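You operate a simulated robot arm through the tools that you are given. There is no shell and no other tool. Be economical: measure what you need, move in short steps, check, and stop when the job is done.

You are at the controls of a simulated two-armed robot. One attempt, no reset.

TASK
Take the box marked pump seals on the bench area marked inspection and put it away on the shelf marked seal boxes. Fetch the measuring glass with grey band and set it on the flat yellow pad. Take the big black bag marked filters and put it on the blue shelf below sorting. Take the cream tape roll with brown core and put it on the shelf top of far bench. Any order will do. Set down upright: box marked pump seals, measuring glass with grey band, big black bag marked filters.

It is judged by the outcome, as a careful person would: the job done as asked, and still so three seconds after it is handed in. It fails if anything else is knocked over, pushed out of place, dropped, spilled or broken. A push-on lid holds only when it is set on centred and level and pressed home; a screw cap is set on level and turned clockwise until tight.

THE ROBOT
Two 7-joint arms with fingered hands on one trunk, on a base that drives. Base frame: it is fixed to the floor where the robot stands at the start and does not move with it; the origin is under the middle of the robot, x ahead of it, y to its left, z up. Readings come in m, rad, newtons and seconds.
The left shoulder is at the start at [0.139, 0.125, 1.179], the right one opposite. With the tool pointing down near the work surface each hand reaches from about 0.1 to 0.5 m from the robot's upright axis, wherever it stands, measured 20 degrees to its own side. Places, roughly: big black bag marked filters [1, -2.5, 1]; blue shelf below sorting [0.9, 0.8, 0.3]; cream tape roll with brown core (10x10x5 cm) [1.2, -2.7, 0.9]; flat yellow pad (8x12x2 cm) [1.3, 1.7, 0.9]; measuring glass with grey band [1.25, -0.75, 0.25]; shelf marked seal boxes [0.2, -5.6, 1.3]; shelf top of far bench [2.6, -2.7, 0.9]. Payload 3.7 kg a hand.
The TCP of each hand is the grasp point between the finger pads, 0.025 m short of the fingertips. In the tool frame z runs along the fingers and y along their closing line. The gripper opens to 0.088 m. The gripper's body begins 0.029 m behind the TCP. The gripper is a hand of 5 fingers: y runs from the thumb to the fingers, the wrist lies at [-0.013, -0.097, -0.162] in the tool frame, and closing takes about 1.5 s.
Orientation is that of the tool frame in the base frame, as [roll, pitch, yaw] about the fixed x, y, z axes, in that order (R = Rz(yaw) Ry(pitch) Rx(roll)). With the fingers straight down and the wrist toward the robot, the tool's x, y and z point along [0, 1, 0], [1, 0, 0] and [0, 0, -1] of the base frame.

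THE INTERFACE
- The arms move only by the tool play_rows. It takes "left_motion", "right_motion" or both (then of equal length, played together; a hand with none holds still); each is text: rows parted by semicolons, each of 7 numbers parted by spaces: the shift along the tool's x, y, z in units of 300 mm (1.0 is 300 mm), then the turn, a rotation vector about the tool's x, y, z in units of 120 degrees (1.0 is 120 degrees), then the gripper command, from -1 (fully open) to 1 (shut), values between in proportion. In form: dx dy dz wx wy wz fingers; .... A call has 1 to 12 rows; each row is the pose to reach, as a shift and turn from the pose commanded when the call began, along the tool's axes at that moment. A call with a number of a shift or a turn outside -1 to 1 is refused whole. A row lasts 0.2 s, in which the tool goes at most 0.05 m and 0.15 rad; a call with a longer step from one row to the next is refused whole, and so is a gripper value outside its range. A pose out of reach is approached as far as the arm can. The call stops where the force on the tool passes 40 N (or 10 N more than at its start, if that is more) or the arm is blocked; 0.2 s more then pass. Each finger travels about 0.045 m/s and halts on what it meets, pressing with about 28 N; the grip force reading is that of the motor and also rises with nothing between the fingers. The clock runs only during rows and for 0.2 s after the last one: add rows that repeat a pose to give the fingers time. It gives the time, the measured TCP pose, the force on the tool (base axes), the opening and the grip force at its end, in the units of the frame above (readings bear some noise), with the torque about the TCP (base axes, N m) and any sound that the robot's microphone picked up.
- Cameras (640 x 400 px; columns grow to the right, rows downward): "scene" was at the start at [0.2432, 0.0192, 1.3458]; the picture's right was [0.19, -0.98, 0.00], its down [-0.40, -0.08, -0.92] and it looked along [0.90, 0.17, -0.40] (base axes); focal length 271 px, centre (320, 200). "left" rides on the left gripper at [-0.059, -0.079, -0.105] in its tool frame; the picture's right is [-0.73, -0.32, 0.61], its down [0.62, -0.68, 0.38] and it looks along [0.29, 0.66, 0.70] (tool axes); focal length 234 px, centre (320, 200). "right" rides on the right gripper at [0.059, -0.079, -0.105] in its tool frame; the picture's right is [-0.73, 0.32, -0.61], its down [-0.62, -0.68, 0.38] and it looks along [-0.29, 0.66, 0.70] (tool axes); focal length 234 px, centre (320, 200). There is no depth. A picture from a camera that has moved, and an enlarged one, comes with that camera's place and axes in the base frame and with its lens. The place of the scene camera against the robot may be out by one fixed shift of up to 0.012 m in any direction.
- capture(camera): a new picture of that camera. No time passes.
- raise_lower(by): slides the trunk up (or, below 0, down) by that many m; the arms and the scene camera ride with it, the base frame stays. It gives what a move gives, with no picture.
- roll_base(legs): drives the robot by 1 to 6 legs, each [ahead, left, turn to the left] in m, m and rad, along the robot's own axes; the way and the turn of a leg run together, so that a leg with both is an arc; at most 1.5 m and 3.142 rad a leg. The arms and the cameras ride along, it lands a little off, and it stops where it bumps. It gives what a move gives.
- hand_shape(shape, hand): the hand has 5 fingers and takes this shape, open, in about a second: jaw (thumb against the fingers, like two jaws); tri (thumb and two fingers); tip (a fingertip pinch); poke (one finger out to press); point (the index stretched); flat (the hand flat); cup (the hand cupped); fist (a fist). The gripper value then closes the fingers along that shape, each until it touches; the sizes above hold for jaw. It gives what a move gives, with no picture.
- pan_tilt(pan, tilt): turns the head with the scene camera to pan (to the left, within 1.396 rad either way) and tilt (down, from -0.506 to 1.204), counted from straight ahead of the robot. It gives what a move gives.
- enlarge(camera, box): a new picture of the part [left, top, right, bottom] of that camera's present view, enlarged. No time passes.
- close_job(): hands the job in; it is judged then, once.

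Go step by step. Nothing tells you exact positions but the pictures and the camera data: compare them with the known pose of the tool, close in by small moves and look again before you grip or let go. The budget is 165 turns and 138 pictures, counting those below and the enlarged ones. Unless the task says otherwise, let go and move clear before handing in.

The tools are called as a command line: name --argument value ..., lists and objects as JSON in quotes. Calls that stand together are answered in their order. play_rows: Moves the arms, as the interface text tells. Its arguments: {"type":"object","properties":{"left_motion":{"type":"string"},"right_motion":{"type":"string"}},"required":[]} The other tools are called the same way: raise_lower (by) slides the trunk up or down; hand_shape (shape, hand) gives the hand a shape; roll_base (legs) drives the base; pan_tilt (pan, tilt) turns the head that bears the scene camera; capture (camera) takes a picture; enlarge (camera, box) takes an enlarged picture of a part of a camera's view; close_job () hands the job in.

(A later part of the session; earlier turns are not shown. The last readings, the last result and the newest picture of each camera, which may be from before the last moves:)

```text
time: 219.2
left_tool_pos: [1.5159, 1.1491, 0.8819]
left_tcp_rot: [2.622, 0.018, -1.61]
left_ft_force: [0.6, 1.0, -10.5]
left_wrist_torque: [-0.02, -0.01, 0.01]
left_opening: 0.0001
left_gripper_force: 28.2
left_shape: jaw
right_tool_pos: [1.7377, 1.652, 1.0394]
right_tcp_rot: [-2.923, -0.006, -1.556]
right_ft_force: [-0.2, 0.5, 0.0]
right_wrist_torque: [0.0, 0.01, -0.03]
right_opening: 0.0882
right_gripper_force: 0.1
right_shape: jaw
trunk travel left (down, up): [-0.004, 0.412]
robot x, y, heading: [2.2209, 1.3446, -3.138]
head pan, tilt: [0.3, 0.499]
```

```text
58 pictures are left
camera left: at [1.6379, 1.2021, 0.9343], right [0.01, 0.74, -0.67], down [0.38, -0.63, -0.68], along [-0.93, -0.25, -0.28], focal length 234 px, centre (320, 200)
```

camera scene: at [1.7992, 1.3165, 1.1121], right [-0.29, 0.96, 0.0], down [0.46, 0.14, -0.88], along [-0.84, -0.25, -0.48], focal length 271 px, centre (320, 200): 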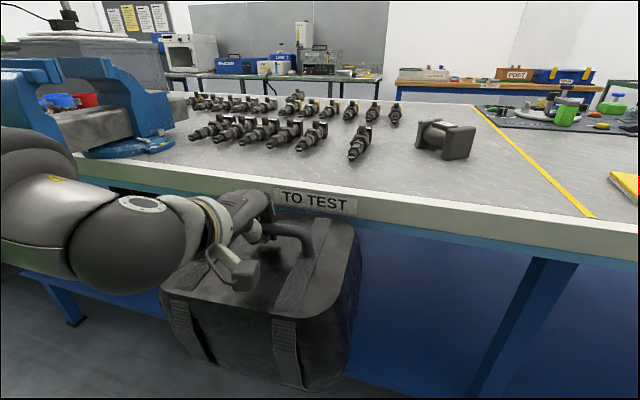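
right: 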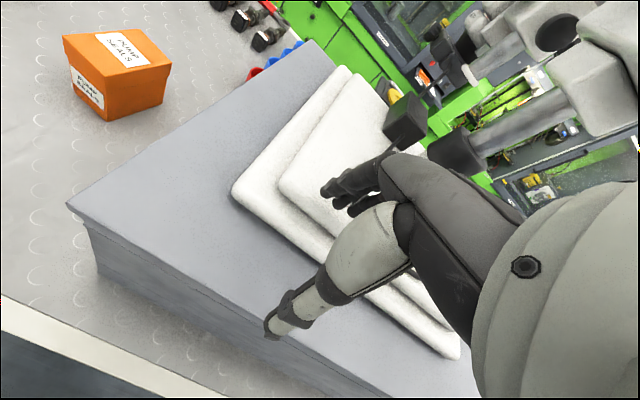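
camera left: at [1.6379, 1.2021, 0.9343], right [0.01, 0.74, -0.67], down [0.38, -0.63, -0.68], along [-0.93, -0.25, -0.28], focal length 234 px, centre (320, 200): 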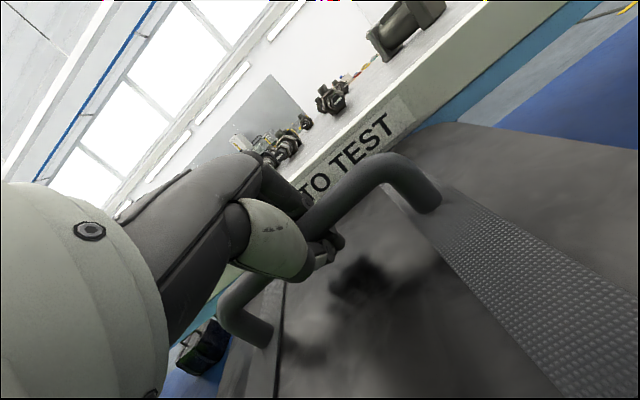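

The bag is upright again but near the bench edge. I back off a little and lower the arm while bringing it toward the robot.

roll_base --legs '[[-0.08, 0, 0]]'

play_rows --left_motion "0 -0.06 0.115 0 0 0 1;0 -0.12 0.23 0 0 0 1;0 -0.18 0.345 0 0 0 1;0 -0.25 0.433 0 0 0 1;0 -0.33 0.56 0 0 0 1;0 -0.4 0.68 0 0 0 1;0 -0.4 0.68 0 0 0 1"

pan_tilt --pan 0.3 --tilt 0.8

capture --camera "scene"

```text
time: 220.3
left_tool_pos: [1.5959, 1.15, 0.882]
left_tcp_rot: [2.62, 0.019, -1.609]
left_ft_force: [-1.0, -0.3, -9.1]
left_wrist_torque: [-0.01, 0.17, -0.01]
left_opening: 0.0
left_gripper_force: 28.0
left_shape: jaw
right_tool_pos: [1.8164, 1.6515, 1.0407]
right_tcp_rot: [-2.921, -0.006, -1.557]
right_ft_force: [0.2, -0.1, 0.4]
right_wrist_torque: [-0.01, 0.0, -0.01]
right_opening: 0.0878
right_gripper_force: 0.1
right_shape: jaw
trunk travel left (down, up): [-0.004, 0.412]
robot x, y, heading: [2.2969, 1.3404, -3.147]
head pan, tilt: [0.3, 0.499]
```

```text
time: 221.9
left_tool_pos: [1.5967, 1.1536, 0.647]
left_tcp_rot: [2.621, 0.018, -1.61]
left_ft_force: [0.5, 0.2, -11.7]
left_wrist_torque: [0.0, 0.0, 0.02]
left_opening: 0.0003
left_gripper_force: 28.2
left_shape: jaw
right_tool_pos: [1.8149, 1.6509, 1.0399]
right_tcp_rot: [-2.921, -0.009, -1.556]
right_ft_force: [0.2, -0.4, 0.4]
right_wrist_torque: [0.03, 0.02, 0.01]
right_opening: 0.0878
right_gripper_force: 0.1
right_shape: jaw
trunk travel left (down, up): [-0.004, 0.412]
robot x, y, heading: [2.2979, 1.3387, -3.14]
head pan, tilt: [0.3, 0.499]
```

```text
time: 222.7
left_tool_pos: [1.5969, 1.1518, 0.646]
left_tcp_rot: [2.62, 0.017, -1.608]
left_ft_force: [0.2, 0.0, -11.5]
left_wrist_torque: [-0.01, 0.0, 0.0]
left_opening: 0.0
left_gripper_force: 27.9
left_shape: jaw
right_tool_pos: [1.8159, 1.6516, 1.0395]
right_tcp_rot: [-2.921, -0.007, -1.555]
right_ft_force: [0.5, 0.4, 0.5]
right_wrist_torque: [0.02, 0.0, -0.02]
right_opening: 0.0879
right_gripper_force: 0.0
right_shape: jaw
trunk travel left (down, up): [-0.004, 0.412]
robot x, y, heading: [2.2971, 1.3418, -3.147]
head pan, tilt: [0.3, 0.799]
```

```text
57 pictures are left
camera scene: at [1.8863, 1.3184, 1.0899], right [-0.29, 0.96, 0.0], down [0.66, 0.2, -0.73], along [-0.7, -0.21, -0.69], focal length 271 px, centre (320, 200)
```

scene: 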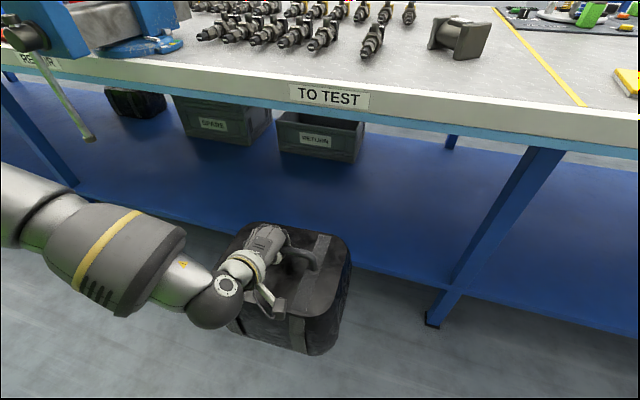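

Now I can see under the bench: the blue shelf has free space at this side, with crates farther in. I lower the bag a bit more and drive in.

play_rows --left_motion "0 -0.04 0.08 0 0 0 1;0 -0.08 0.16 0 0 0 1;0 -0.13 0.231 0 0 0 1;0 -0.13 0.231 0 0 0 1"

roll_base --legs '[[0.27, 0, 0]]'

capture --camera "scene"

capture --camera "left"

```text
time: 223.7
left_tool_pos: [1.5965, 1.1555, 0.5662]
left_tcp_rot: [2.621, 0.018, -1.609]
left_ft_force: [0.7, 0.1, -10.7]
left_wrist_torque: [-0.02, 0.11, 0.03]
left_opening: 0.0001
left_gripper_force: 28.3
left_shape: jaw
right_tool_pos: [1.8163, 1.6519, 1.0394]
right_tcp_rot: [-2.921, -0.006, -1.557]
right_ft_force: [-0.3, 0.7, 0.0]
right_wrist_torque: [0.02, 0.0, -0.01]
right_opening: 0.088
right_gripper_force: 0.1
right_shape: jaw
trunk travel left (down, up): [-0.004, 0.412]
robot x, y, heading: [2.2969, 1.3454, -3.142]
head pan, tilt: [0.3, 0.799]
```

```text
time: 225.6
left_tool_pos: [1.3285, 1.1587, 0.5651]
left_tcp_rot: [2.622, 0.019, -1.614]
left_ft_force: [0.7, 0.5, -10.5]
left_wrist_torque: [0.03, 0.06, 0.01]
left_opening: 0.0
left_gripper_force: 28.5
left_shape: jaw
right_tool_pos: [1.5487, 1.6533, 1.0386]
right_tcp_rot: [-2.923, -0.008, -1.56]
right_ft_force: [-0.2, 0.7, 0.1]
right_wrist_torque: [0.02, 0.0, -0.01]
right_opening: 0.088
right_gripper_force: 0.1
right_shape: jaw
trunk travel left (down, up): [-0.004, 0.412]
robot x, y, heading: [2.0315, 1.3423, 3.135]
head pan, tilt: [0.3, 0.799]
```

```text
56 pictures are left
camera scene: at [1.6192, 1.3224, 1.0873], right [-0.27, 0.96, 0.0], down [0.68, 0.19, -0.71], along [-0.68, -0.19, -0.71], focal length 271 px, centre (320, 200)
```

scene: 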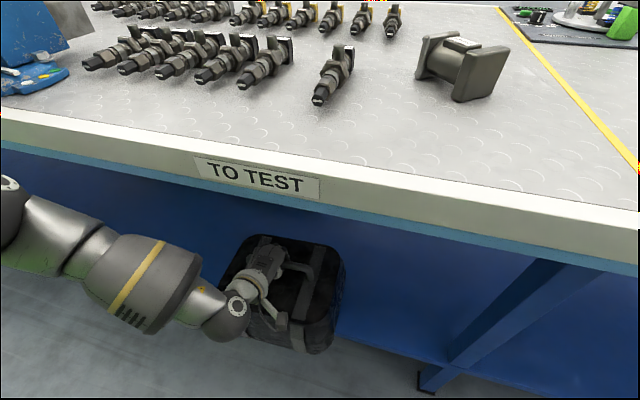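

```text
55 pictures are left
camera left: at [1.451, 1.2094, 0.618], right [0.01, 0.74, -0.67], down [0.38, -0.63, -0.68], along [-0.93, -0.25, -0.28], focal length 234 px, centre (320, 200)
```

left: 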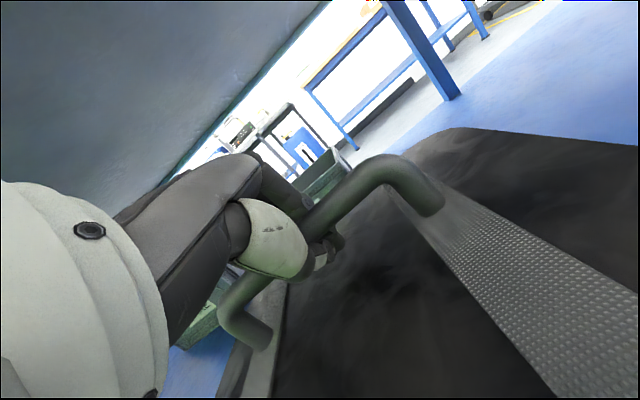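

The bag is going in under the bench cleanly. I drive in a bit further.

roll_base --legs '[[0.16, 0, 0]]'

capture --camera "left"

capture --camera "scene"

```text
time: 226.7
left_tool_pos: [1.2791, 1.1511, 0.5553]
left_tcp_rot: [2.665, 0.004, -1.598]
left_ft_force: [1.1, -2.2, -7.8]
left_wrist_torque: [0.06, 0.0, -0.09]
left_opening: 0.0
left_gripper_force: 27.7
left_shape: jaw
right_tool_pos: [1.4804, 1.6578, 1.0416]
right_tcp_rot: [-2.933, -0.013, -1.552]
right_ft_force: [1.0, 0.6, 0.1]
right_wrist_torque: [-0.07, 0.07, -0.01]
right_opening: 0.0882
right_gripper_force: 0.1
right_shape: jaw
trunk travel left (down, up): [-0.004, 0.412]
robot x, y, heading: [1.9527, 1.345, -3.139]
head pan, tilt: [0.3, 0.799]
stopped in leg 1: the robot was blocked; the commanded pose is now the measured one
```

```text
54 pictures are left
camera left: at [1.3982, 1.2044, 0.6118], right [0.03, 0.73, -0.68], down [0.41, -0.63, -0.66], along [-0.91, -0.26, -0.32], focal length 234 px, centre (320, 200)
```

left: 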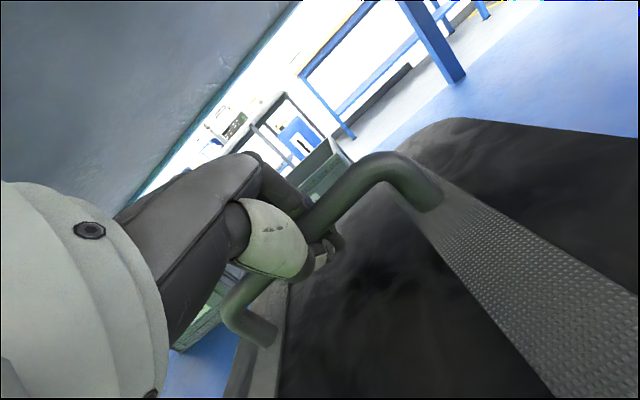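

```text
53 pictures are left
camera scene: at [1.5523, 1.3271, 1.0925], right [-0.28, 0.96, 0.0], down [0.67, 0.19, -0.72], along [-0.69, -0.2, -0.69], focal length 271 px, centre (320, 200)
```

scene: 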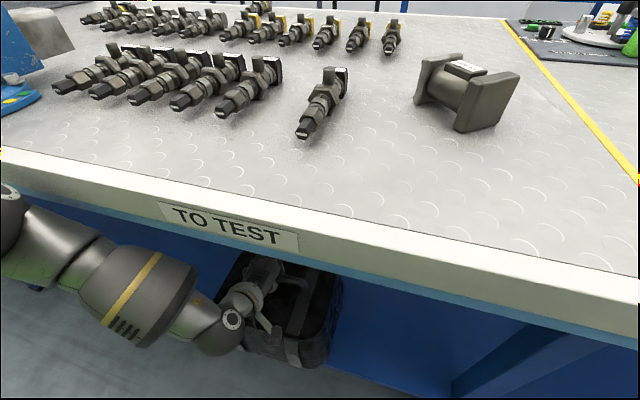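

The body is against the bench edge, so I back off 2 cm and extend the arm instead.

roll_base --legs '[[-0.025, 0, 0]]'

play_rows --left_motion "0 0.1 0.06 -0.02 0 0 1;0 0.2 0.12 -0.02 0 0 1;0 0.3 0.175 -0.02 0 0 1;0 0.4 0.235 -0.02 0 0 1;0 0.4 0.235 -0.02 0 0 1"

capture --camera "scene"

```text
time: 227.4
left_tool_pos: [1.2811, 1.1466, 0.5476]
left_tcp_rot: [2.678, 0.004, -1.593]
left_ft_force: [0.2, 0.4, -11.4]
left_wrist_torque: [-0.01, 0.04, 0.0]
left_opening: 0.0
left_gripper_force: 28.3
left_shape: jaw
right_tool_pos: [1.477, 1.6554, 1.0405]
right_tcp_rot: [-2.927, -0.013, -1.553]
right_ft_force: [0.0, 1.2, -0.2]
right_wrist_torque: [0.03, -0.01, 0.01]
right_opening: 0.0877
right_gripper_force: 0.0
right_shape: jaw
trunk travel left (down, up): [-0.004, 0.412]
robot x, y, heading: [1.9542, 1.3439, -3.143]
head pan, tilt: [0.3, 0.799]
stopped in leg 1: the robot was blocked; the commanded pose is now the measured one
```

```text
time: 228.8
left_tool_pos: [1.1835, 1.0934, 0.5169]
left_tcp_rot: [2.682, -0.006, -1.522]
left_ft_force: [0.2, -0.2, -10.1]
left_wrist_torque: [-0.12, 0.04, -0.01]
left_opening: 0.0
left_gripper_force: 28.3
left_shape: jaw
right_tool_pos: [1.4711, 1.6308, 1.0474]
right_tcp_rot: [-2.935, -0.01, -1.505]
right_ft_force: [1.3, 0.0, 0.2]
right_wrist_torque: [0.01, 0.01, -0.02]
right_opening: 0.0879
right_gripper_force: 0.0
right_shape: jaw
trunk travel left (down, up): [-0.004, 0.412]
robot x, y, heading: [1.959, 1.345, -3.086]
head pan, tilt: [0.3, 0.799]
stopped in row 5 (left hand): the arm was blocked; the commanded pose is now the measured one
```

```text
52 pictures are left
camera scene: at [1.5602, 1.304, 1.0935], right [-0.32, 0.95, 0.0], down [0.66, 0.23, -0.71], along [-0.68, -0.23, -0.7], focal length 271 px, centre (320, 200)
```

scene: 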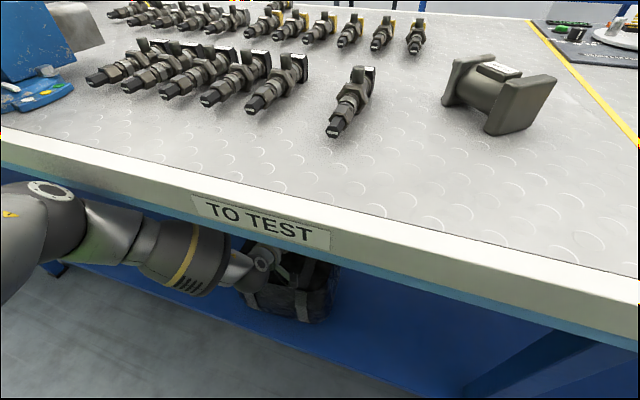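

The elbow touches the bench fascia, but the bag (centre x≈1.18) is now well over the shelf. I level it and lower it to contact here.

play_rows --left_motion "0 -0.01 0.01 -0.01 0 0 1;0 -0.015 0.02 -0.02 0 0 1;0 -0.02 0.03 -0.03 0 0 1;0 -0.02 0.035 -0.03 0 0 1"

capture --camera "left"

enlarge --camera "scene" --box '[180, 200, 400, 360]'

```text
time: 229.8
left_tool_pos: [1.172, 1.1043, 0.5003]
left_tcp_rot: [2.618, 0.003, -1.539]
left_ft_force: [1.6, 3.0, 1.8]
left_wrist_torque: [-0.07, -0.04, 0.02]
left_opening: 0.0003
left_gripper_force: 28.1
left_shape: jaw
right_tool_pos: [1.4625, 1.6319, 1.0382]
right_tcp_rot: [-2.922, -0.009, -1.511]
right_ft_force: [-0.5, -0.5, 0.2]
right_wrist_torque: [-0.01, 0.01, 0.01]
right_opening: 0.088
right_gripper_force: 0.1
right_shape: jaw
trunk travel left (down, up): [-0.004, 0.412]
robot x, y, heading: [1.9562, 1.3435, -3.097]
head pan, tilt: [0.3, 0.799]
```

```text
51 pictures are left
camera left: at [1.2908, 1.1662, 0.5514], right [-0.05, 0.73, -0.69], down [0.42, -0.61, -0.67], along [-0.91, -0.32, -0.28], focal length 234 px, centre (320, 200)
```

left: 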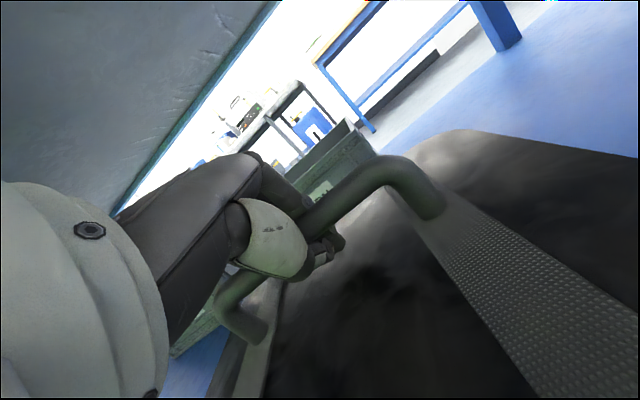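

```text
2.50 times, centred on (290, 280) of scene
camera zoom: at [1.5483, 1.3051, 1.088], right [-0.31, 0.95, 0.0], down [0.67, 0.22, -0.71], along [-0.67, -0.22, -0.71], focal length 678 px, centre (395, 0)
```

zoom: 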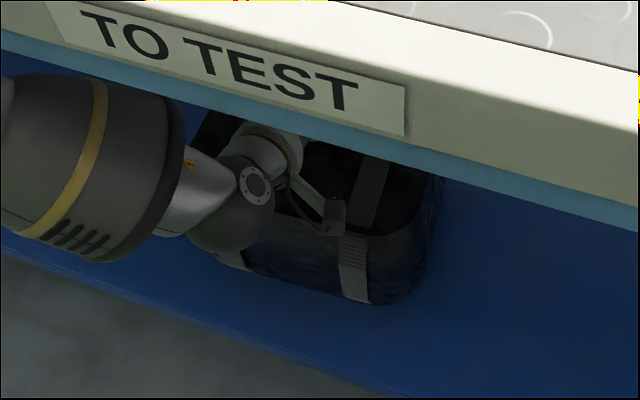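

The bag rests on the shelf, upright. I open the fingers and retract along the finger direction.

play_rows --left_motion "0 0 0 0 0 0 0.4;0 0 0 0 0 0 0;0 0 0 0 0 0 0;0 0 0 0 0 0 0;0 0 0 0 0 0 0;0 0 -0.05 0 0 0 0;0 0 -0.1 0 0 0 0;0 0 -0.17 0 0 0 0;0 -0.02 -0.24 0 0 0 0;0 -0.04 -0.3 0 0 0 0;0 -0.04 -0.3 0 0 0 0"

capture --camera "left"

```text
time: 232.2
left_tool_pos: [1.2304, 1.1029, 0.5707]
left_tcp_rot: [2.623, -0.001, -1.535]
left_ft_force: [-0.6, -0.9, -0.4]
left_wrist_torque: [0.06, 0.01, -0.01]
left_opening: 0.0438
left_gripper_force: 0.0
left_shape: jaw
right_tool_pos: [1.4604, 1.6328, 1.0402]
right_tcp_rot: [-2.923, -0.008, -1.509]
right_ft_force: [-0.3, -0.1, 0.0]
right_wrist_torque: [-0.01, -0.01, 0.0]
right_opening: 0.0878
right_gripper_force: 0.0
right_shape: jaw
trunk travel left (down, up): [-0.004, 0.412]
robot x, y, heading: [1.9584, 1.3446, -3.096]
head pan, tilt: [0.3, 0.799]
```

```text
49 pictures are left
camera left: at [1.3477, 1.1659, 0.6222], right [-0.05, 0.72, -0.69], down [0.42, -0.61, -0.67], along [-0.9, -0.32, -0.28], focal length 234 px, centre (320, 200)
```

left: 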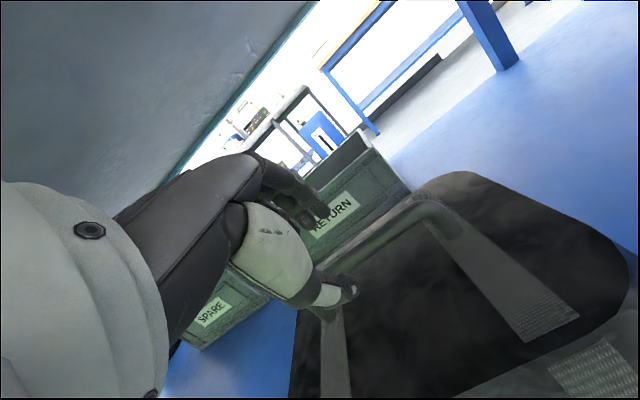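

The hand is clear of the handle. I pull the arm back, then back the robot away.

play_rows --left_motion "0 -0.12 -0.07 0 0 0 0;0 -0.24 -0.14 0 0 0 -0.5;0 -0.35 -0.2 0 0 0 -1;0 -0.35 -0.2 0 0 0 -1"

roll_base --legs '[[-0.3, 0, 0]]'

capture --camera "scene"

```text
time: 233.2
left_tool_pos: [1.3514, 1.1084, 0.5709]
left_tcp_rot: [2.622, -0.002, -1.533]
left_ft_force: [-0.3, -0.9, 0.2]
left_wrist_torque: [-0.04, 0.01, 0.03]
left_opening: 0.0877
left_gripper_force: 0.0
left_shape: jaw
right_tool_pos: [1.4608, 1.6316, 1.0399]
right_tcp_rot: [-2.923, -0.008, -1.511]
right_ft_force: [0.4, 0.3, -1.0]
right_wrist_torque: [0.01, 0.0, -0.01]
right_opening: 0.0879
right_gripper_force: 0.0
right_shape: jaw
trunk travel left (down, up): [-0.004, 0.412]
robot x, y, heading: [1.9571, 1.35, -3.094]
head pan, tilt: [0.3, 0.799]
```

```text
time: 235.2
left_tool_pos: [1.6511, 1.1228, 0.5718]
left_tcp_rot: [2.622, -0.001, -1.536]
left_ft_force: [-0.1, 0.6, -0.4]
left_wrist_torque: [0.0, 0.01, -0.02]
left_opening: 0.0875
left_gripper_force: 0.0
left_shape: jaw
right_tool_pos: [1.7618, 1.6465, 1.039]
right_tcp_rot: [-2.923, -0.008, -1.51]
right_ft_force: [0.9, -0.4, 0.5]
right_wrist_torque: [0.0, 0.02, -0.01]
right_opening: 0.0878
right_gripper_force: 0.0
right_shape: jaw
trunk travel left (down, up): [-0.004, 0.412]
robot x, y, heading: [2.2556, 1.3582, -3.092]
head pan, tilt: [0.3, 0.799]
```

```text
48 pictures are left
camera scene: at [1.8486, 1.3194, 1.0881], right [-0.32, 0.95, 0.0], down [0.67, 0.22, -0.71], along [-0.67, -0.22, -0.71], focal length 271 px, centre (320, 200)
```

scene: 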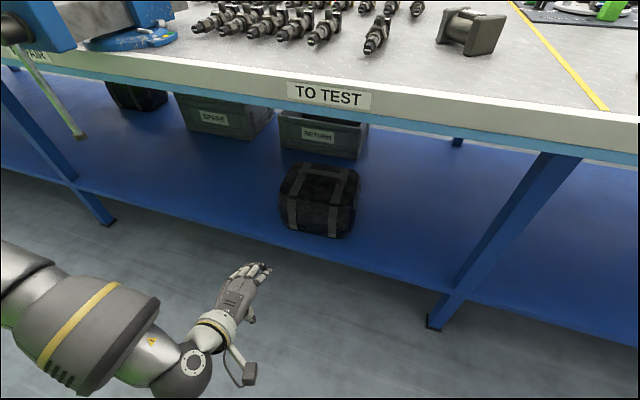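

The bag stands upright on the blue shelf. Next is the measuring glass near [1.25, -0.75, 0.25]; I raise the trunk and slide along the walkway.

raise_lower --by 0.3

roll_base --legs '[[0.06, 0, -0.05], [0, 1.4, 0], [0, 0.5, 0]]'

pan_tilt --pan 0.1 --tilt 1.0

capture --camera "scene"

```text
time: 238.2
left_tool_pos: [1.6424, 1.1215, 1.1125]
left_tcp_rot: [2.152, -0.008, -1.53]
left_ft_force: [-0.2, 0.2, -0.5]
left_wrist_torque: [-0.01, 0.02, 0.0]
left_opening: 0.0874
left_gripper_force: 0.0
left_shape: jaw
right_tool_pos: [1.7612, 1.6456, 1.3389]
right_tcp_rot: [-2.922, -0.008, -1.51]
right_ft_force: [-1.0, 0.6, -0.2]
right_wrist_torque: [0.0, 0.01, -0.01]
right_opening: 0.0881
right_gripper_force: 0.0
right_shape: jaw
trunk travel left (down, up): [-0.304, 0.111]
robot x, y, heading: [2.2557, 1.3544, -3.092]
head pan, tilt: [0.3, 0.799]
```

```text
time: 248.3
left_tool_pos: [1.5717, -0.7502, 1.1128]
left_tcp_rot: [2.149, -0.006, -1.58]
left_ft_force: [0.1, -0.5, 0.9]
left_wrist_torque: [0.0, -0.02, -0.03]
left_opening: 0.0878
left_gripper_force: 0.1
left_shape: jaw
right_tool_pos: [1.7151, -0.2309, 1.3401]
right_tcp_rot: [-2.922, -0.008, -1.557]
right_ft_force: [0.4, -0.6, 0.0]
right_wrist_torque: [0.01, 0.0, 0.02]
right_opening: 0.0879
right_gripper_force: 0.1
right_shape: jaw
trunk travel left (down, up): [-0.304, 0.111]
robot x, y, heading: [2.1933, -0.5391, -3.142]
head pan, tilt: [0.3, 0.799]
```

```text
time: 249.1
left_tool_pos: [1.5737, -0.7499, 1.1134]
left_tcp_rot: [2.152, -0.008, -1.579]
left_ft_force: [0.0, -0.2, -0.2]
left_wrist_torque: [-0.01, -0.01, 0.01]
left_opening: 0.0876
left_gripper_force: 0.2
left_shape: jaw
right_tool_pos: [1.7156, -0.2315, 1.3393]
right_tcp_rot: [-2.924, -0.008, -1.557]
right_ft_force: [0.2, 0.6, -0.3]
right_wrist_torque: [-0.04, -0.01, -0.02]
right_opening: 0.088
right_gripper_force: 0.1
right_shape: jaw
trunk travel left (down, up): [-0.304, 0.111]
robot x, y, heading: [2.1987, -0.5451, -3.144]
head pan, tilt: [0.099, 1.0]
```

```text
47 pictures are left
camera scene: at [2.0622, -0.5537, 1.411], right [-0.19, 0.98, 0.0], down [0.78, 0.15, -0.61], along [-0.6, -0.11, -0.8], focal length 271 px, centre (320, 200)
```

scene: 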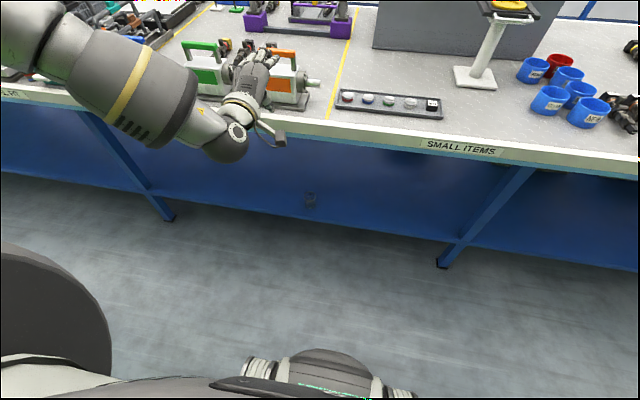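

enlarge --camera "scene" --box '[270, 160, 350, 240]'

```text
5.00 times, centred on (310, 200) of scene
camera zoom: at [2.0622, -0.5537, 1.411], right [-0.19, 0.98, 0.0], down [0.78, 0.15, -0.61], along [-0.6, -0.11, -0.8], focal length 1356 px, centre (370, 200)
```

zoom: 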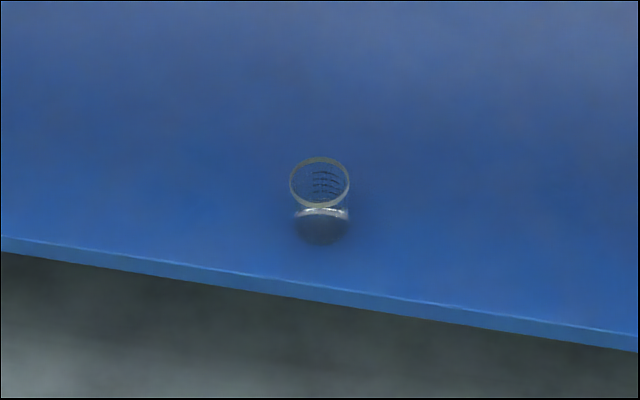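

The glass stands on the shelf near [1.28, -0.745], about 6 cm in from the edge, 6 cm wide and about 9 cm tall. I lower the trunk and point the left hand down in front of it.

raise_lower --by -0.3

play_rows --left_motion "0 0 0 0.06 0 0 -1;0 0 0 0.12 0 0 -1;0 0 0 0.18 0 0 -1;0 0 0 0.24 0 0 -1;0 0 0 0.24 0 0 -1"

pan_tilt --pan 0.3 --tilt 0.8

capture --camera "scene"

capture --camera "left"

```text
time: 252.1
left_tool_pos: [1.5791, -0.7489, 0.6952]
left_tcp_rot: [2.457, -0.003, -1.582]
left_ft_force: [-0.2, 0.7, 0.3]
left_wrist_torque: [-0.03, 0.0, 0.03]
left_opening: 0.0877
left_gripper_force: 0.1
left_shape: jaw
right_tool_pos: [1.7153, -0.2312, 1.0395]
right_tcp_rot: [-2.924, -0.007, -1.558]
right_ft_force: [-0.5, -0.4, 0.8]
right_wrist_torque: [0.03, 0.04, 0.05]
right_opening: 0.0878
right_gripper_force: 0.0
right_shape: jaw
trunk travel left (down, up): [-0.004, 0.412]
robot x, y, heading: [2.1997, -0.5444, -3.141]
head pan, tilt: [0.099, 1.0]
```

```text
time: 253.2
left_tool_pos: [1.5767, -0.7518, 0.6936]
left_tcp_rot: [2.963, -0.004, -1.582]
left_ft_force: [0.1, -0.8, -0.4]
left_wrist_torque: [-0.01, -0.05, 0.0]
left_opening: 0.0876
left_gripper_force: 0.1
left_shape: jaw
left hand out of reach, approached as far as the arm can: row 2, 3
right_tool_pos: [1.7153, -0.2312, 1.039]
right_tcp_rot: [-2.923, -0.009, -1.559]
right_ft_force: [-0.3, -0.9, 0.1]
right_wrist_torque: [-0.01, -0.01, -0.04]
right_opening: 0.0879
right_gripper_force: 0.1
right_shape: jaw
trunk travel left (down, up): [-0.004, 0.412]
robot x, y, heading: [2.1987, -0.5392, -3.139]
head pan, tilt: [0.099, 1.0]
```

```text
time: 254.0
left_tool_pos: [1.5764, -0.7505, 0.694]
left_tcp_rot: [2.964, -0.003, -1.583]
left_ft_force: [-0.2, -1.2, 0.3]
left_wrist_torque: [0.04, 0.0, -0.03]
left_opening: 0.0876
left_gripper_force: 0.1
left_shape: jaw
right_tool_pos: [1.716, -0.2319, 1.0398]
right_tcp_rot: [-2.923, -0.009, -1.557]
right_ft_force: [0.0, 0.4, -0.4]
right_wrist_torque: [0.02, -0.02, 0.01]
right_opening: 0.088
right_gripper_force: 0.0
right_shape: jaw
trunk travel left (down, up): [-0.004, 0.412]
robot x, y, heading: [2.1985, -0.5429, -3.14]
head pan, tilt: [0.3, 0.799]
```

```text
45 pictures are left
camera scene: at [1.787, -0.5619, 1.0877], right [-0.27, 0.96, 0.0], down [0.68, 0.19, -0.71], along [-0.68, -0.19, -0.71], focal length 271 px, centre (320, 200)
```

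scene: 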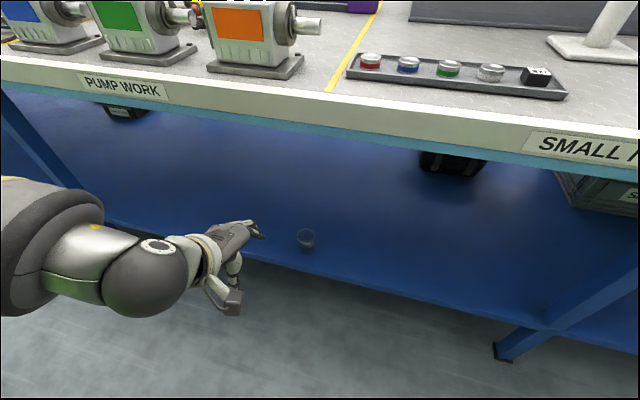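

```text
44 pictures are left
camera left: at [1.6726, -0.693, 0.7821], right [0.22, 0.72, -0.66], down [0.59, -0.63, -0.5], along [-0.77, -0.28, -0.57], focal length 234 px, centre (320, 200)
```

left: 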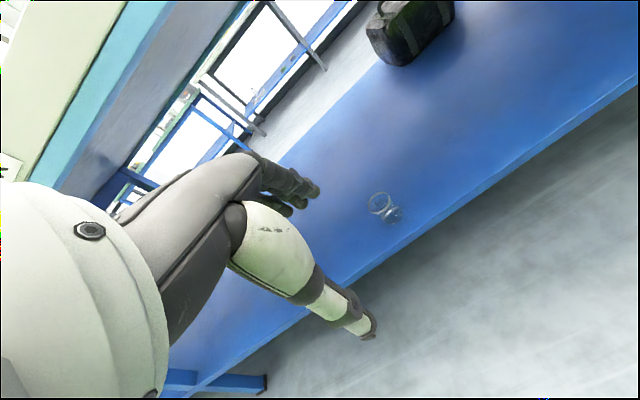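

Both cameras place the glass at [1.269, -0.749]. I lower the hand in front of the shelf to just above glass height.

play_rows --left_motion "0 -0.02 0.12 0 0 0 -1;0 -0.04 0.25 0 0 0 -1;0 -0.07 0.38 0 0 0 -1;0 -0.09 0.5 0 0 0 -1;0 -0.11 0.62 0 0 0 -1;0 -0.135 0.73 0 0 0 -1;0 -0.135 0.73 0 0 0 -1"

capture --camera "left"

```text
time: 255.6
left_tool_pos: [1.5793, -0.7493, 0.4724]
left_tcp_rot: [2.962, -0.001, -1.583]
left_ft_force: [0.3, -0.1, 0.1]
left_wrist_torque: [-0.02, 0.0, -0.02]
left_opening: 0.0877
left_gripper_force: 0.0
left_shape: jaw
right_tool_pos: [1.7158, -0.2324, 1.0397]
right_tcp_rot: [-2.923, -0.01, -1.558]
right_ft_force: [-0.6, 0.7, 0.0]
right_wrist_torque: [-0.01, -0.01, -0.02]
right_opening: 0.0879
right_gripper_force: 0.0
right_shape: jaw
trunk travel left (down, up): [-0.004, 0.412]
robot x, y, heading: [2.1967, -0.543, -3.147]
head pan, tilt: [0.3, 0.799]
```

```text
43 pictures are left
camera left: at [1.6755, -0.6923, 0.561], right [0.22, 0.72, -0.66], down [0.59, -0.63, -0.5], along [-0.77, -0.28, -0.57], focal length 234 px, centre (320, 200)
```

left: 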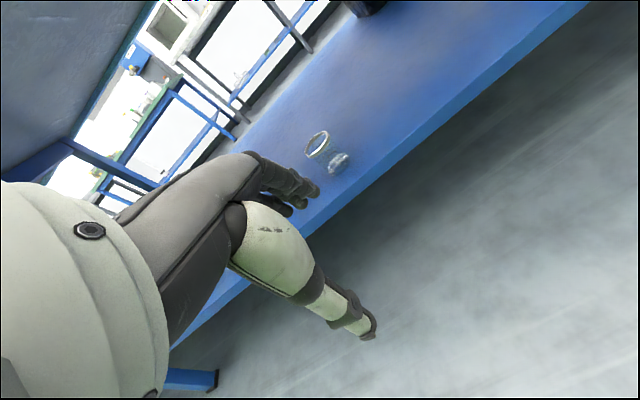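

The rim is near z≈0.37, so the fingertips will pass over it. I drive in 0.19 at this height.

roll_base --legs '[[0.19, 0, 0]]'

play_rows --left_motion "0 0.1 0.02 0 0 0 -1;0 0.2 0.035 0 0 0 -1;0 0.3 0.055 0 0 0 -1;0 0.3 0.055 0 0 0 -1"

capture --camera "left"

capture --camera "scene"

```text
time: 257.1
left_tool_pos: [1.3902, -0.7504, 0.4718]
left_tcp_rot: [2.961, -0.004, -1.582]
left_ft_force: [-0.2, 0.8, -0.1]
left_wrist_torque: [0.01, -0.01, 0.0]
left_opening: 0.0876
left_gripper_force: 0.2
left_shape: jaw
right_tool_pos: [1.5252, -0.2317, 1.0396]
right_tcp_rot: [-2.923, -0.008, -1.557]
right_ft_force: [-0.1, -0.1, 0.5]
right_wrist_torque: [-0.02, 0.03, 0.0]
right_opening: 0.0877
right_gripper_force: 0.0
right_shape: jaw
trunk travel left (down, up): [-0.004, 0.412]
robot x, y, heading: [2.0041, -0.5387, -3.144]
head pan, tilt: [0.3, 0.799]
```

```text
time: 258.1
left_tool_pos: [1.2989, -0.7495, 0.472]
left_tcp_rot: [2.961, -0.002, -1.584]
left_ft_force: [0.0, 0.1, 0.0]
left_wrist_torque: [0.01, 0.0, -0.02]
left_opening: 0.0877
left_gripper_force: 0.0
left_shape: jaw
right_tool_pos: [1.5268, -0.2307, 1.0399]
right_tcp_rot: [-2.923, -0.008, -1.557]
right_ft_force: [0.3, 0.1, 0.0]
right_wrist_torque: [-0.01, 0.0, 0.0]
right_opening: 0.088
right_gripper_force: 0.0
right_shape: jaw
trunk travel left (down, up): [-0.004, 0.412]
robot x, y, heading: [2.0062, -0.5424, -3.144]
head pan, tilt: [0.3, 0.799]
```

```text
42 pictures are left
camera left: at [1.3941, -0.6913, 0.5605], right [0.22, 0.72, -0.66], down [0.59, -0.63, -0.5], along [-0.77, -0.28, -0.57], focal length 234 px, centre (320, 200)
```

left: 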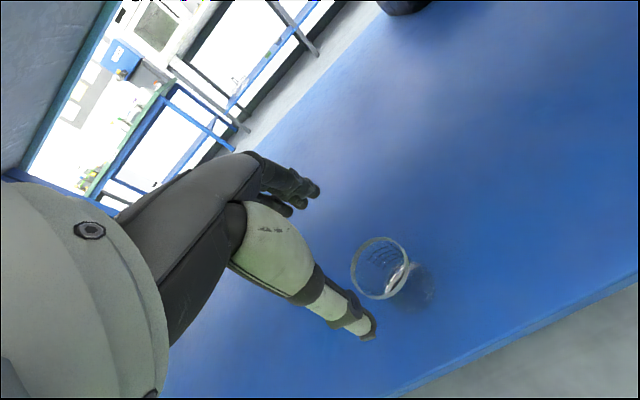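

```text
41 pictures are left
camera scene: at [1.5968, -0.5649, 1.0904], right [-0.3, 0.96, 0.0], down [0.65, 0.2, -0.73], along [-0.7, -0.22, -0.68], focal length 271 px, centre (320, 200)
```

scene: 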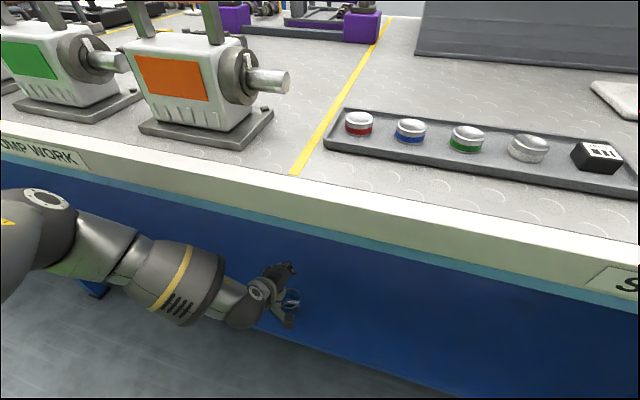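

Triangulating the rim gives about [1.28, -0.75, 0.375]. I level the hand to straight down, centre it, and lower to just above the rim for a check.

play_rows --left_motion "0 0.03 0.03 0.04 0 0 -1;0 0.05 0.09 0.085 0 0 -1;0 0.043 0.15 0.085 0 0 -1;0 0.043 0.165 0.085 0 0 -1;0 0.043 0.165 0.085 0 0 -1"

capture --camera "left"

enlarge --camera "scene" --box '[210, 230, 350, 350]'

```text
time: 259.3
left_tool_pos: [1.2767, -0.7483, 0.4261]
left_tcp_rot: [3.141, -0.002, -1.581]
left_ft_force: [-0.4, 0.8, -0.2]
left_wrist_torque: [0.02, -0.01, -0.01]
left_opening: 0.0876
left_gripper_force: 0.1
left_shape: jaw
right_tool_pos: [1.5266, -0.2308, 1.0381]
right_tcp_rot: [-2.924, -0.009, -1.557]
right_ft_force: [-0.4, -0.7, 0.5]
right_wrist_torque: [0.03, 0.0, 0.0]
right_opening: 0.088
right_gripper_force: 0.0
right_shape: jaw
trunk travel left (down, up): [-0.004, 0.412]
robot x, y, heading: [2.0038, -0.5435, -3.138]
head pan, tilt: [0.3, 0.799]
```

```text
40 pictures are left
camera left: at [1.3552, -0.6916, 0.5304], right [0.33, 0.72, -0.61], down [0.67, -0.63, -0.38], along [-0.66, -0.28, -0.69], focal length 234 px, centre (320, 200)
```

left: 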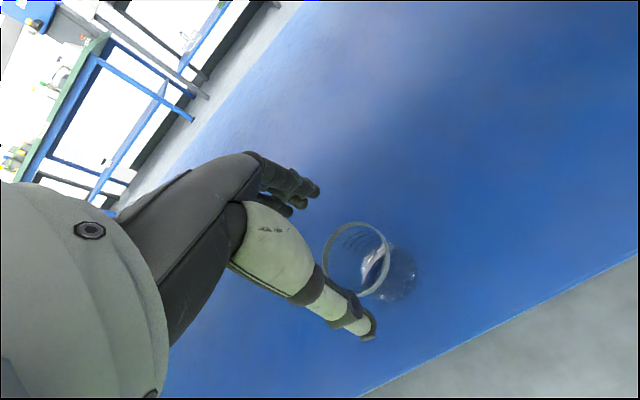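

```text
3.33 times, centred on (280, 290) of scene
camera zoom: at [1.5975, -0.5622, 1.0878], right [-0.27, 0.96, 0.0], down [0.68, 0.19, -0.71], along [-0.68, -0.19, -0.71], focal length 904 px, centre (453, -100)
```

zoom: 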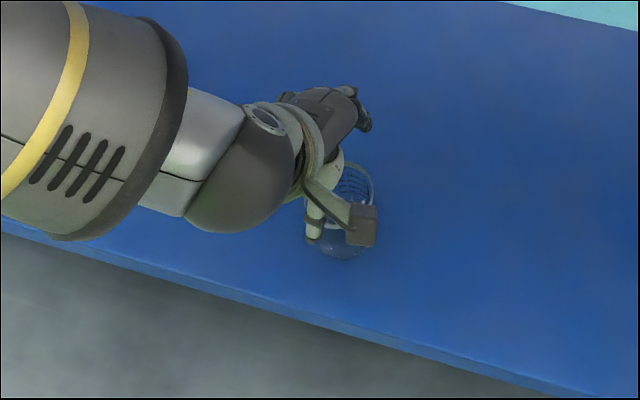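

The hand is centred over the rim within millimetres. I descend around the glass and close.

play_rows --left_motion "0 0 0.07 0 0 0 -1;0 0 0.14 0 0 0 -1;0 0 0.2 0 0 0 -1;0 0 0.25 0 0 0 -1;0 0 0.25 0 0 0 -1"

capture --camera "left"

```text
time: 260.5
left_tool_pos: [1.2903, -0.7654, 0.3871]
left_tcp_rot: [3.139, -0.003, -1.581]
left_ft_force: [-0.1, 0.6, 0.7]
left_wrist_torque: [-0.03, 0.05, 0.0]
left_opening: 0.0875
left_gripper_force: 0.1
left_shape: jaw
left hand out of reach, approached as far as the arm can: row 2, 3, 4, 5
right_tool_pos: [1.5264, -0.232, 1.0389]
right_tcp_rot: [-2.923, -0.008, -1.556]
right_ft_force: [0.2, 1.0, -0.5]
right_wrist_torque: [0.01, -0.02, -0.01]
right_opening: 0.0878
right_gripper_force: 0.0
right_shape: jaw
trunk travel left (down, up): [-0.004, 0.412]
robot x, y, heading: [2.0033, -0.5398, -3.143]
head pan, tilt: [0.3, 0.799]
```

```text
38 pictures are left
camera left: at [1.3685, -0.7072, 0.4913], right [0.33, 0.72, -0.61], down [0.67, -0.63, -0.38], along [-0.66, -0.28, -0.69], focal length 234 px, centre (320, 200)
```

left: 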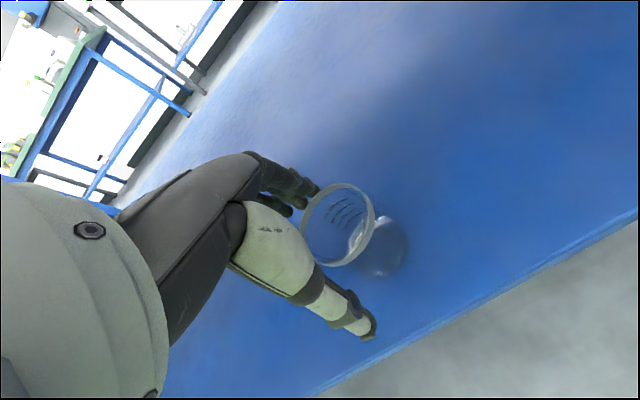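

The arm ran out of reach and drifted, so I go straight back up, then move the robot a little closer and retry.

play_rows --left_motion "0 0 -0.08 0 0 0 -1;0 0 -0.16 0 0 0 -1;0 0 -0.25 0 0 0 -1;0 0 -0.25 0 0 0 -1"

roll_base --legs '[[0.045, 0, 0]]'

capture --camera "left"

```text
time: 261.5
left_tool_pos: [1.2898, -0.765, 0.4625]
left_tcp_rot: [3.14, -0.004, -1.579]
left_ft_force: [-0.9, -0.1, -0.7]
left_wrist_torque: [0.0, 0.04, 0.0]
left_opening: 0.0876
left_gripper_force: 0.1
left_shape: jaw
right_tool_pos: [1.526, -0.2322, 1.041]
right_tcp_rot: [-2.925, -0.007, -1.557]
right_ft_force: [0.3, 0.1, -0.2]
right_wrist_torque: [0.0, 0.02, -0.01]
right_opening: 0.0881
right_gripper_force: 0.1
right_shape: jaw
trunk travel left (down, up): [-0.004, 0.412]
robot x, y, heading: [2.0081, -0.5419, -3.144]
head pan, tilt: [0.3, 0.799]
```

```text
time: 262.4
left_tool_pos: [1.2808, -0.7719, 0.4603]
left_tcp_rot: [-3.127, -0.015, -1.571]
left_ft_force: [0.1, -0.3, -0.5]
left_wrist_torque: [0.02, 0.01, -0.01]
left_opening: 0.0876
left_gripper_force: 0.0
left_shape: jaw
right_tool_pos: [1.5058, -0.2271, 1.0425]
right_tcp_rot: [-2.934, -0.016, -1.552]
right_ft_force: [0.2, 0.0, -0.1]
right_wrist_torque: [-0.01, -0.01, 0.0]
right_opening: 0.0877
right_gripper_force: 0.0
right_shape: jaw
trunk travel left (down, up): [-0.004, 0.412]
robot x, y, heading: [1.9805, -0.539, -3.138]
head pan, tilt: [0.3, 0.799]
stopped in leg 1: the robot was blocked; the commanded pose is now the measured one
```

```text
37 pictures are left
camera left: at [1.3566, -0.7117, 0.5658], right [0.33, 0.72, -0.61], down [0.69, -0.63, -0.36], along [-0.65, -0.3, -0.7], focal length 234 px, centre (320, 200)
```

left: 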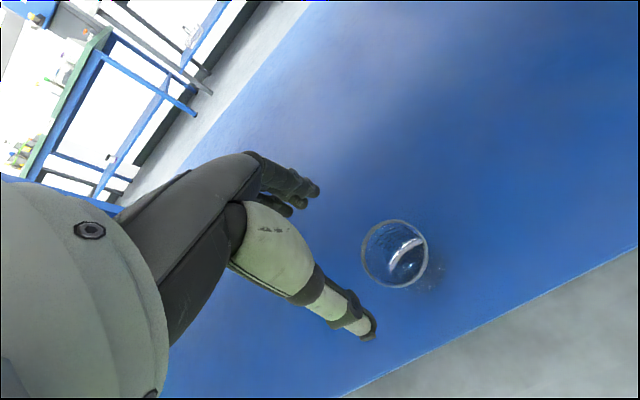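

The glass is undisturbed and the robot is now 2.5 cm closer. I re-centre and step down, gripping the upper part of the glass.

play_rows --left_motion "-0.03 0.003 0.0 -0.007 0 0 -1;-0.065 0.006 0.05 -0.007 0 0 -1;-0.065 0.006 0.12 -0.007 0 0 -1;-0.065 0.006 0.2 -0.007 0 0 -1;-0.065 0.006 0.25 -0.007 0 0 -1;-0.065 0.006 0.25 -0.007 0 0 -1"

capture --camera "left"

```text
time: 263.8
left_tool_pos: [1.2805, -0.7577, 0.385]
left_tcp_rot: [-3.129, -0.008, -1.574]
left_ft_force: [-0.1, 0.2, -0.7]
left_wrist_torque: [-0.05, -0.01, -0.02]
left_opening: 0.0877
left_gripper_force: 0.1
left_shape: jaw
left hand out of reach, approached as far as the arm can: row 5, 6
right_tool_pos: [1.4959, -0.2341, 1.0388]
right_tcp_rot: [-2.921, -0.009, -1.552]
right_ft_force: [-0.3, -0.3, -0.7]
right_wrist_torque: [0.0, -0.01, 0.0]
right_opening: 0.088
right_gripper_force: 0.1
right_shape: jaw
trunk travel left (down, up): [-0.004, 0.412]
robot x, y, heading: [1.9794, -0.5388, -3.135]
head pan, tilt: [0.3, 0.799]
```

```text
36 pictures are left
camera left: at [1.3576, -0.6994, 0.4898], right [0.33, 0.72, -0.61], down [0.68, -0.63, -0.37], along [-0.65, -0.29, -0.7], focal length 234 px, centre (320, 200)
```

left: 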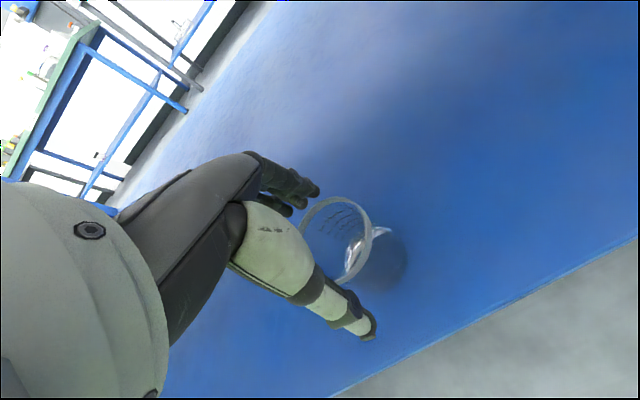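

Only about 1.5 cm of overlap, so I want more. I lift again, shift the robot 7 cm to its right so the hand sits more naturally under its shoulder, and retry.

play_rows --left_motion "0 0 -0.08 0 0 0 -1;0 0 -0.16 0 0 0 -1;0 0 -0.25 0 0 0 -1;0 0 -0.25 0 0 0 -1"

roll_base --legs '[[-0.02, 0, 0], [0, -0.08, 0], [0.03, 0, 0]]'

```text
time: 264.8
left_tool_pos: [1.2917, -0.764, 0.4623]
left_tcp_rot: [-3.122, -0.012, -1.566]
left_ft_force: [0.1, -1.2, 0.9]
left_wrist_torque: [-0.02, -0.01, 0.03]
left_opening: 0.088
left_gripper_force: 0.1
left_shape: jaw
right_tool_pos: [1.503, -0.2331, 1.0449]
right_tcp_rot: [-2.932, -0.011, -1.546]
right_ft_force: [-0.2, -0.9, 0.2]
right_wrist_torque: [0.01, -0.01, 0.01]
right_opening: 0.0876
right_gripper_force: 0.0
right_shape: jaw
trunk travel left (down, up): [-0.004, 0.412]
robot x, y, heading: [1.9774, -0.5403, -3.128]
head pan, tilt: [0.3, 0.799]
```

```text
time: 266.9
left_tool_pos: [1.2962, -0.6851, 0.457]
left_tcp_rot: [-3.109, -0.019, -1.56]
left_ft_force: [0.5, 0.0, -0.2]
left_wrist_torque: [0.01, 0.0, -0.01]
left_opening: 0.0879
left_gripper_force: 0.1
left_shape: jaw
right_tool_pos: [1.4981, -0.1506, 1.0429]
right_tcp_rot: [-2.934, -0.016, -1.544]
right_ft_force: [-0.2, -0.1, 0.5]
right_wrist_torque: [-0.02, 0.0, 0.03]
right_opening: 0.0879
right_gripper_force: 0.0
right_shape: jaw
trunk travel left (down, up): [-0.004, 0.412]
robot x, y, heading: [1.9744, -0.4592, -3.132]
head pan, tilt: [0.3, 0.799]
stopped in leg 3: the robot was blocked; the commanded pose is now the measured one
```

play_rows --left_motion "0.08 0.02 0 -0.0155 0.009 0 -1;0.16 0.04 0 -0.0155 0.009 0 -1;0.223 0.057 0.02 -0.0155 0.009 0 -1;0.223 0.057 0.1 -0.0155 0.009 0 -1;0.223 0.057 0.18 -0.0155 0.009 0 -1;0.223 0.057 0.25 -0.0155 0.009 0 -1;0.223 0.057 0.25 -0.0155 0.009 0 -1"

capture --camera "left"

```text
time: 268.4
left_tool_pos: [1.281, -0.7542, 0.3719]
left_tcp_rot: [-3.126, -0.033, -1.563]
left_ft_force: [0.9, -0.5, 0.1]
left_wrist_torque: [-0.01, -0.01, 0.0]
left_opening: 0.0879
left_gripper_force: 0.1
left_shape: jaw
right_tool_pos: [1.488, -0.1554, 1.039]
right_tcp_rot: [-2.922, -0.011, -1.545]
right_ft_force: [0.4, -0.3, 0.0]
right_wrist_torque: [0.02, 0.02, -0.03]
right_opening: 0.0879
right_gripper_force: 0.1
right_shape: jaw
trunk travel left (down, up): [-0.004, 0.412]
robot x, y, heading: [1.9722, -0.4575, -3.13]
head pan, tilt: [0.3, 0.799]
```

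```text
35 pictures are left
camera left: at [1.3575, -0.692, 0.4764], right [0.33, 0.71, -0.63], down [0.69, -0.63, -0.35], along [-0.65, -0.32, -0.69], focal length 234 px, centre (320, 200)
```

left: 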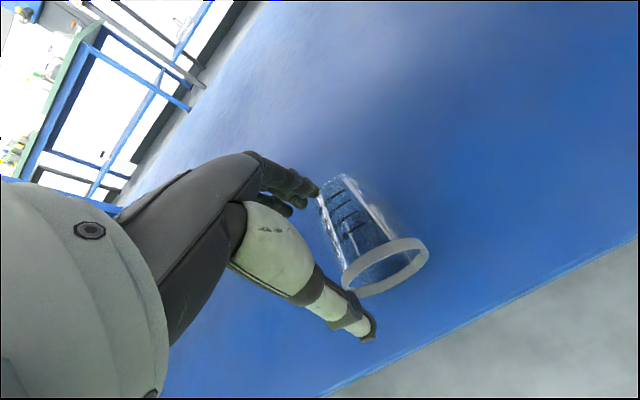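

The glass now appears tipped onto its side, rim toward me. I lift the hand straight up carefully and look again.

play_rows --left_motion "0 0 -0.06 0 0 0 -1;0 0 -0.14 0 0 0 -1;0 0 -0.25 0 0 0 -1;0 0 -0.25 0 0 0 -1"

capture --camera "left"

enlarge --camera "scene" --box '[210, 230, 350, 350]'

```text
time: 269.4
left_tool_pos: [1.2795, -0.7509, 0.4484]
left_tcp_rot: [-3.129, -0.034, -1.564]
left_ft_force: [0.2, 0.9, -0.3]
left_wrist_torque: [0.0, 0.02, -0.01]
left_opening: 0.0881
left_gripper_force: 0.1
left_shape: jaw
right_tool_pos: [1.4896, -0.1559, 1.0392]
right_tcp_rot: [-2.922, -0.009, -1.545]
right_ft_force: [0.1, -0.3, 0.5]
right_wrist_torque: [0.03, 0.0, 0.01]
right_opening: 0.0878
right_gripper_force: 0.1
right_shape: jaw
trunk travel left (down, up): [-0.004, 0.412]
robot x, y, heading: [1.9736, -0.4609, -3.124]
head pan, tilt: [0.3, 0.799]
```

```text
34 pictures are left
camera left: at [1.3562, -0.6895, 0.5523], right [0.33, 0.71, -0.63], down [0.69, -0.63, -0.35], along [-0.65, -0.32, -0.69], focal length 234 px, centre (320, 200)
```

left: 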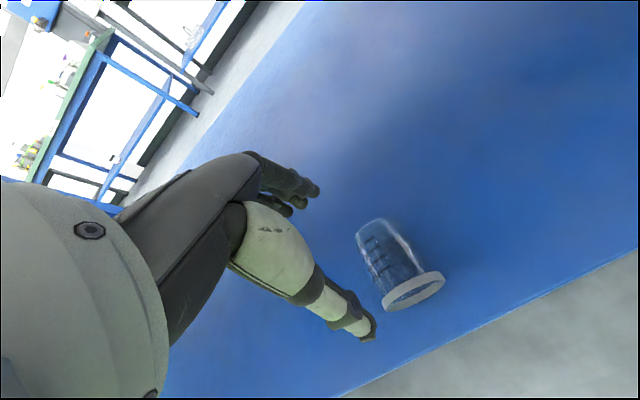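

```text
3.33 times, centred on (280, 290) of scene
camera zoom: at [1.5643, -0.488, 1.0902], right [-0.31, 0.95, 0.0], down [0.65, 0.21, -0.73], along [-0.69, -0.22, -0.68], focal length 904 px, centre (453, -100)
```

zoom: 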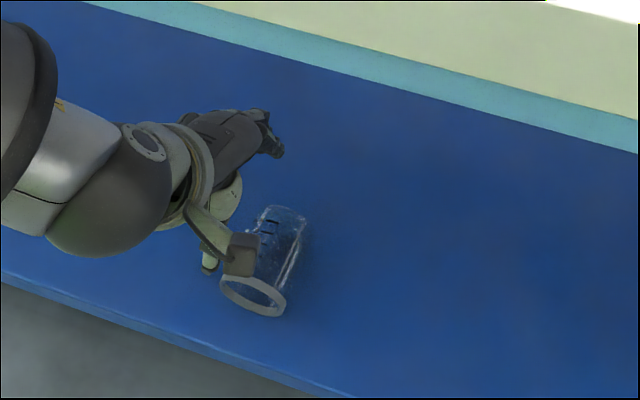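

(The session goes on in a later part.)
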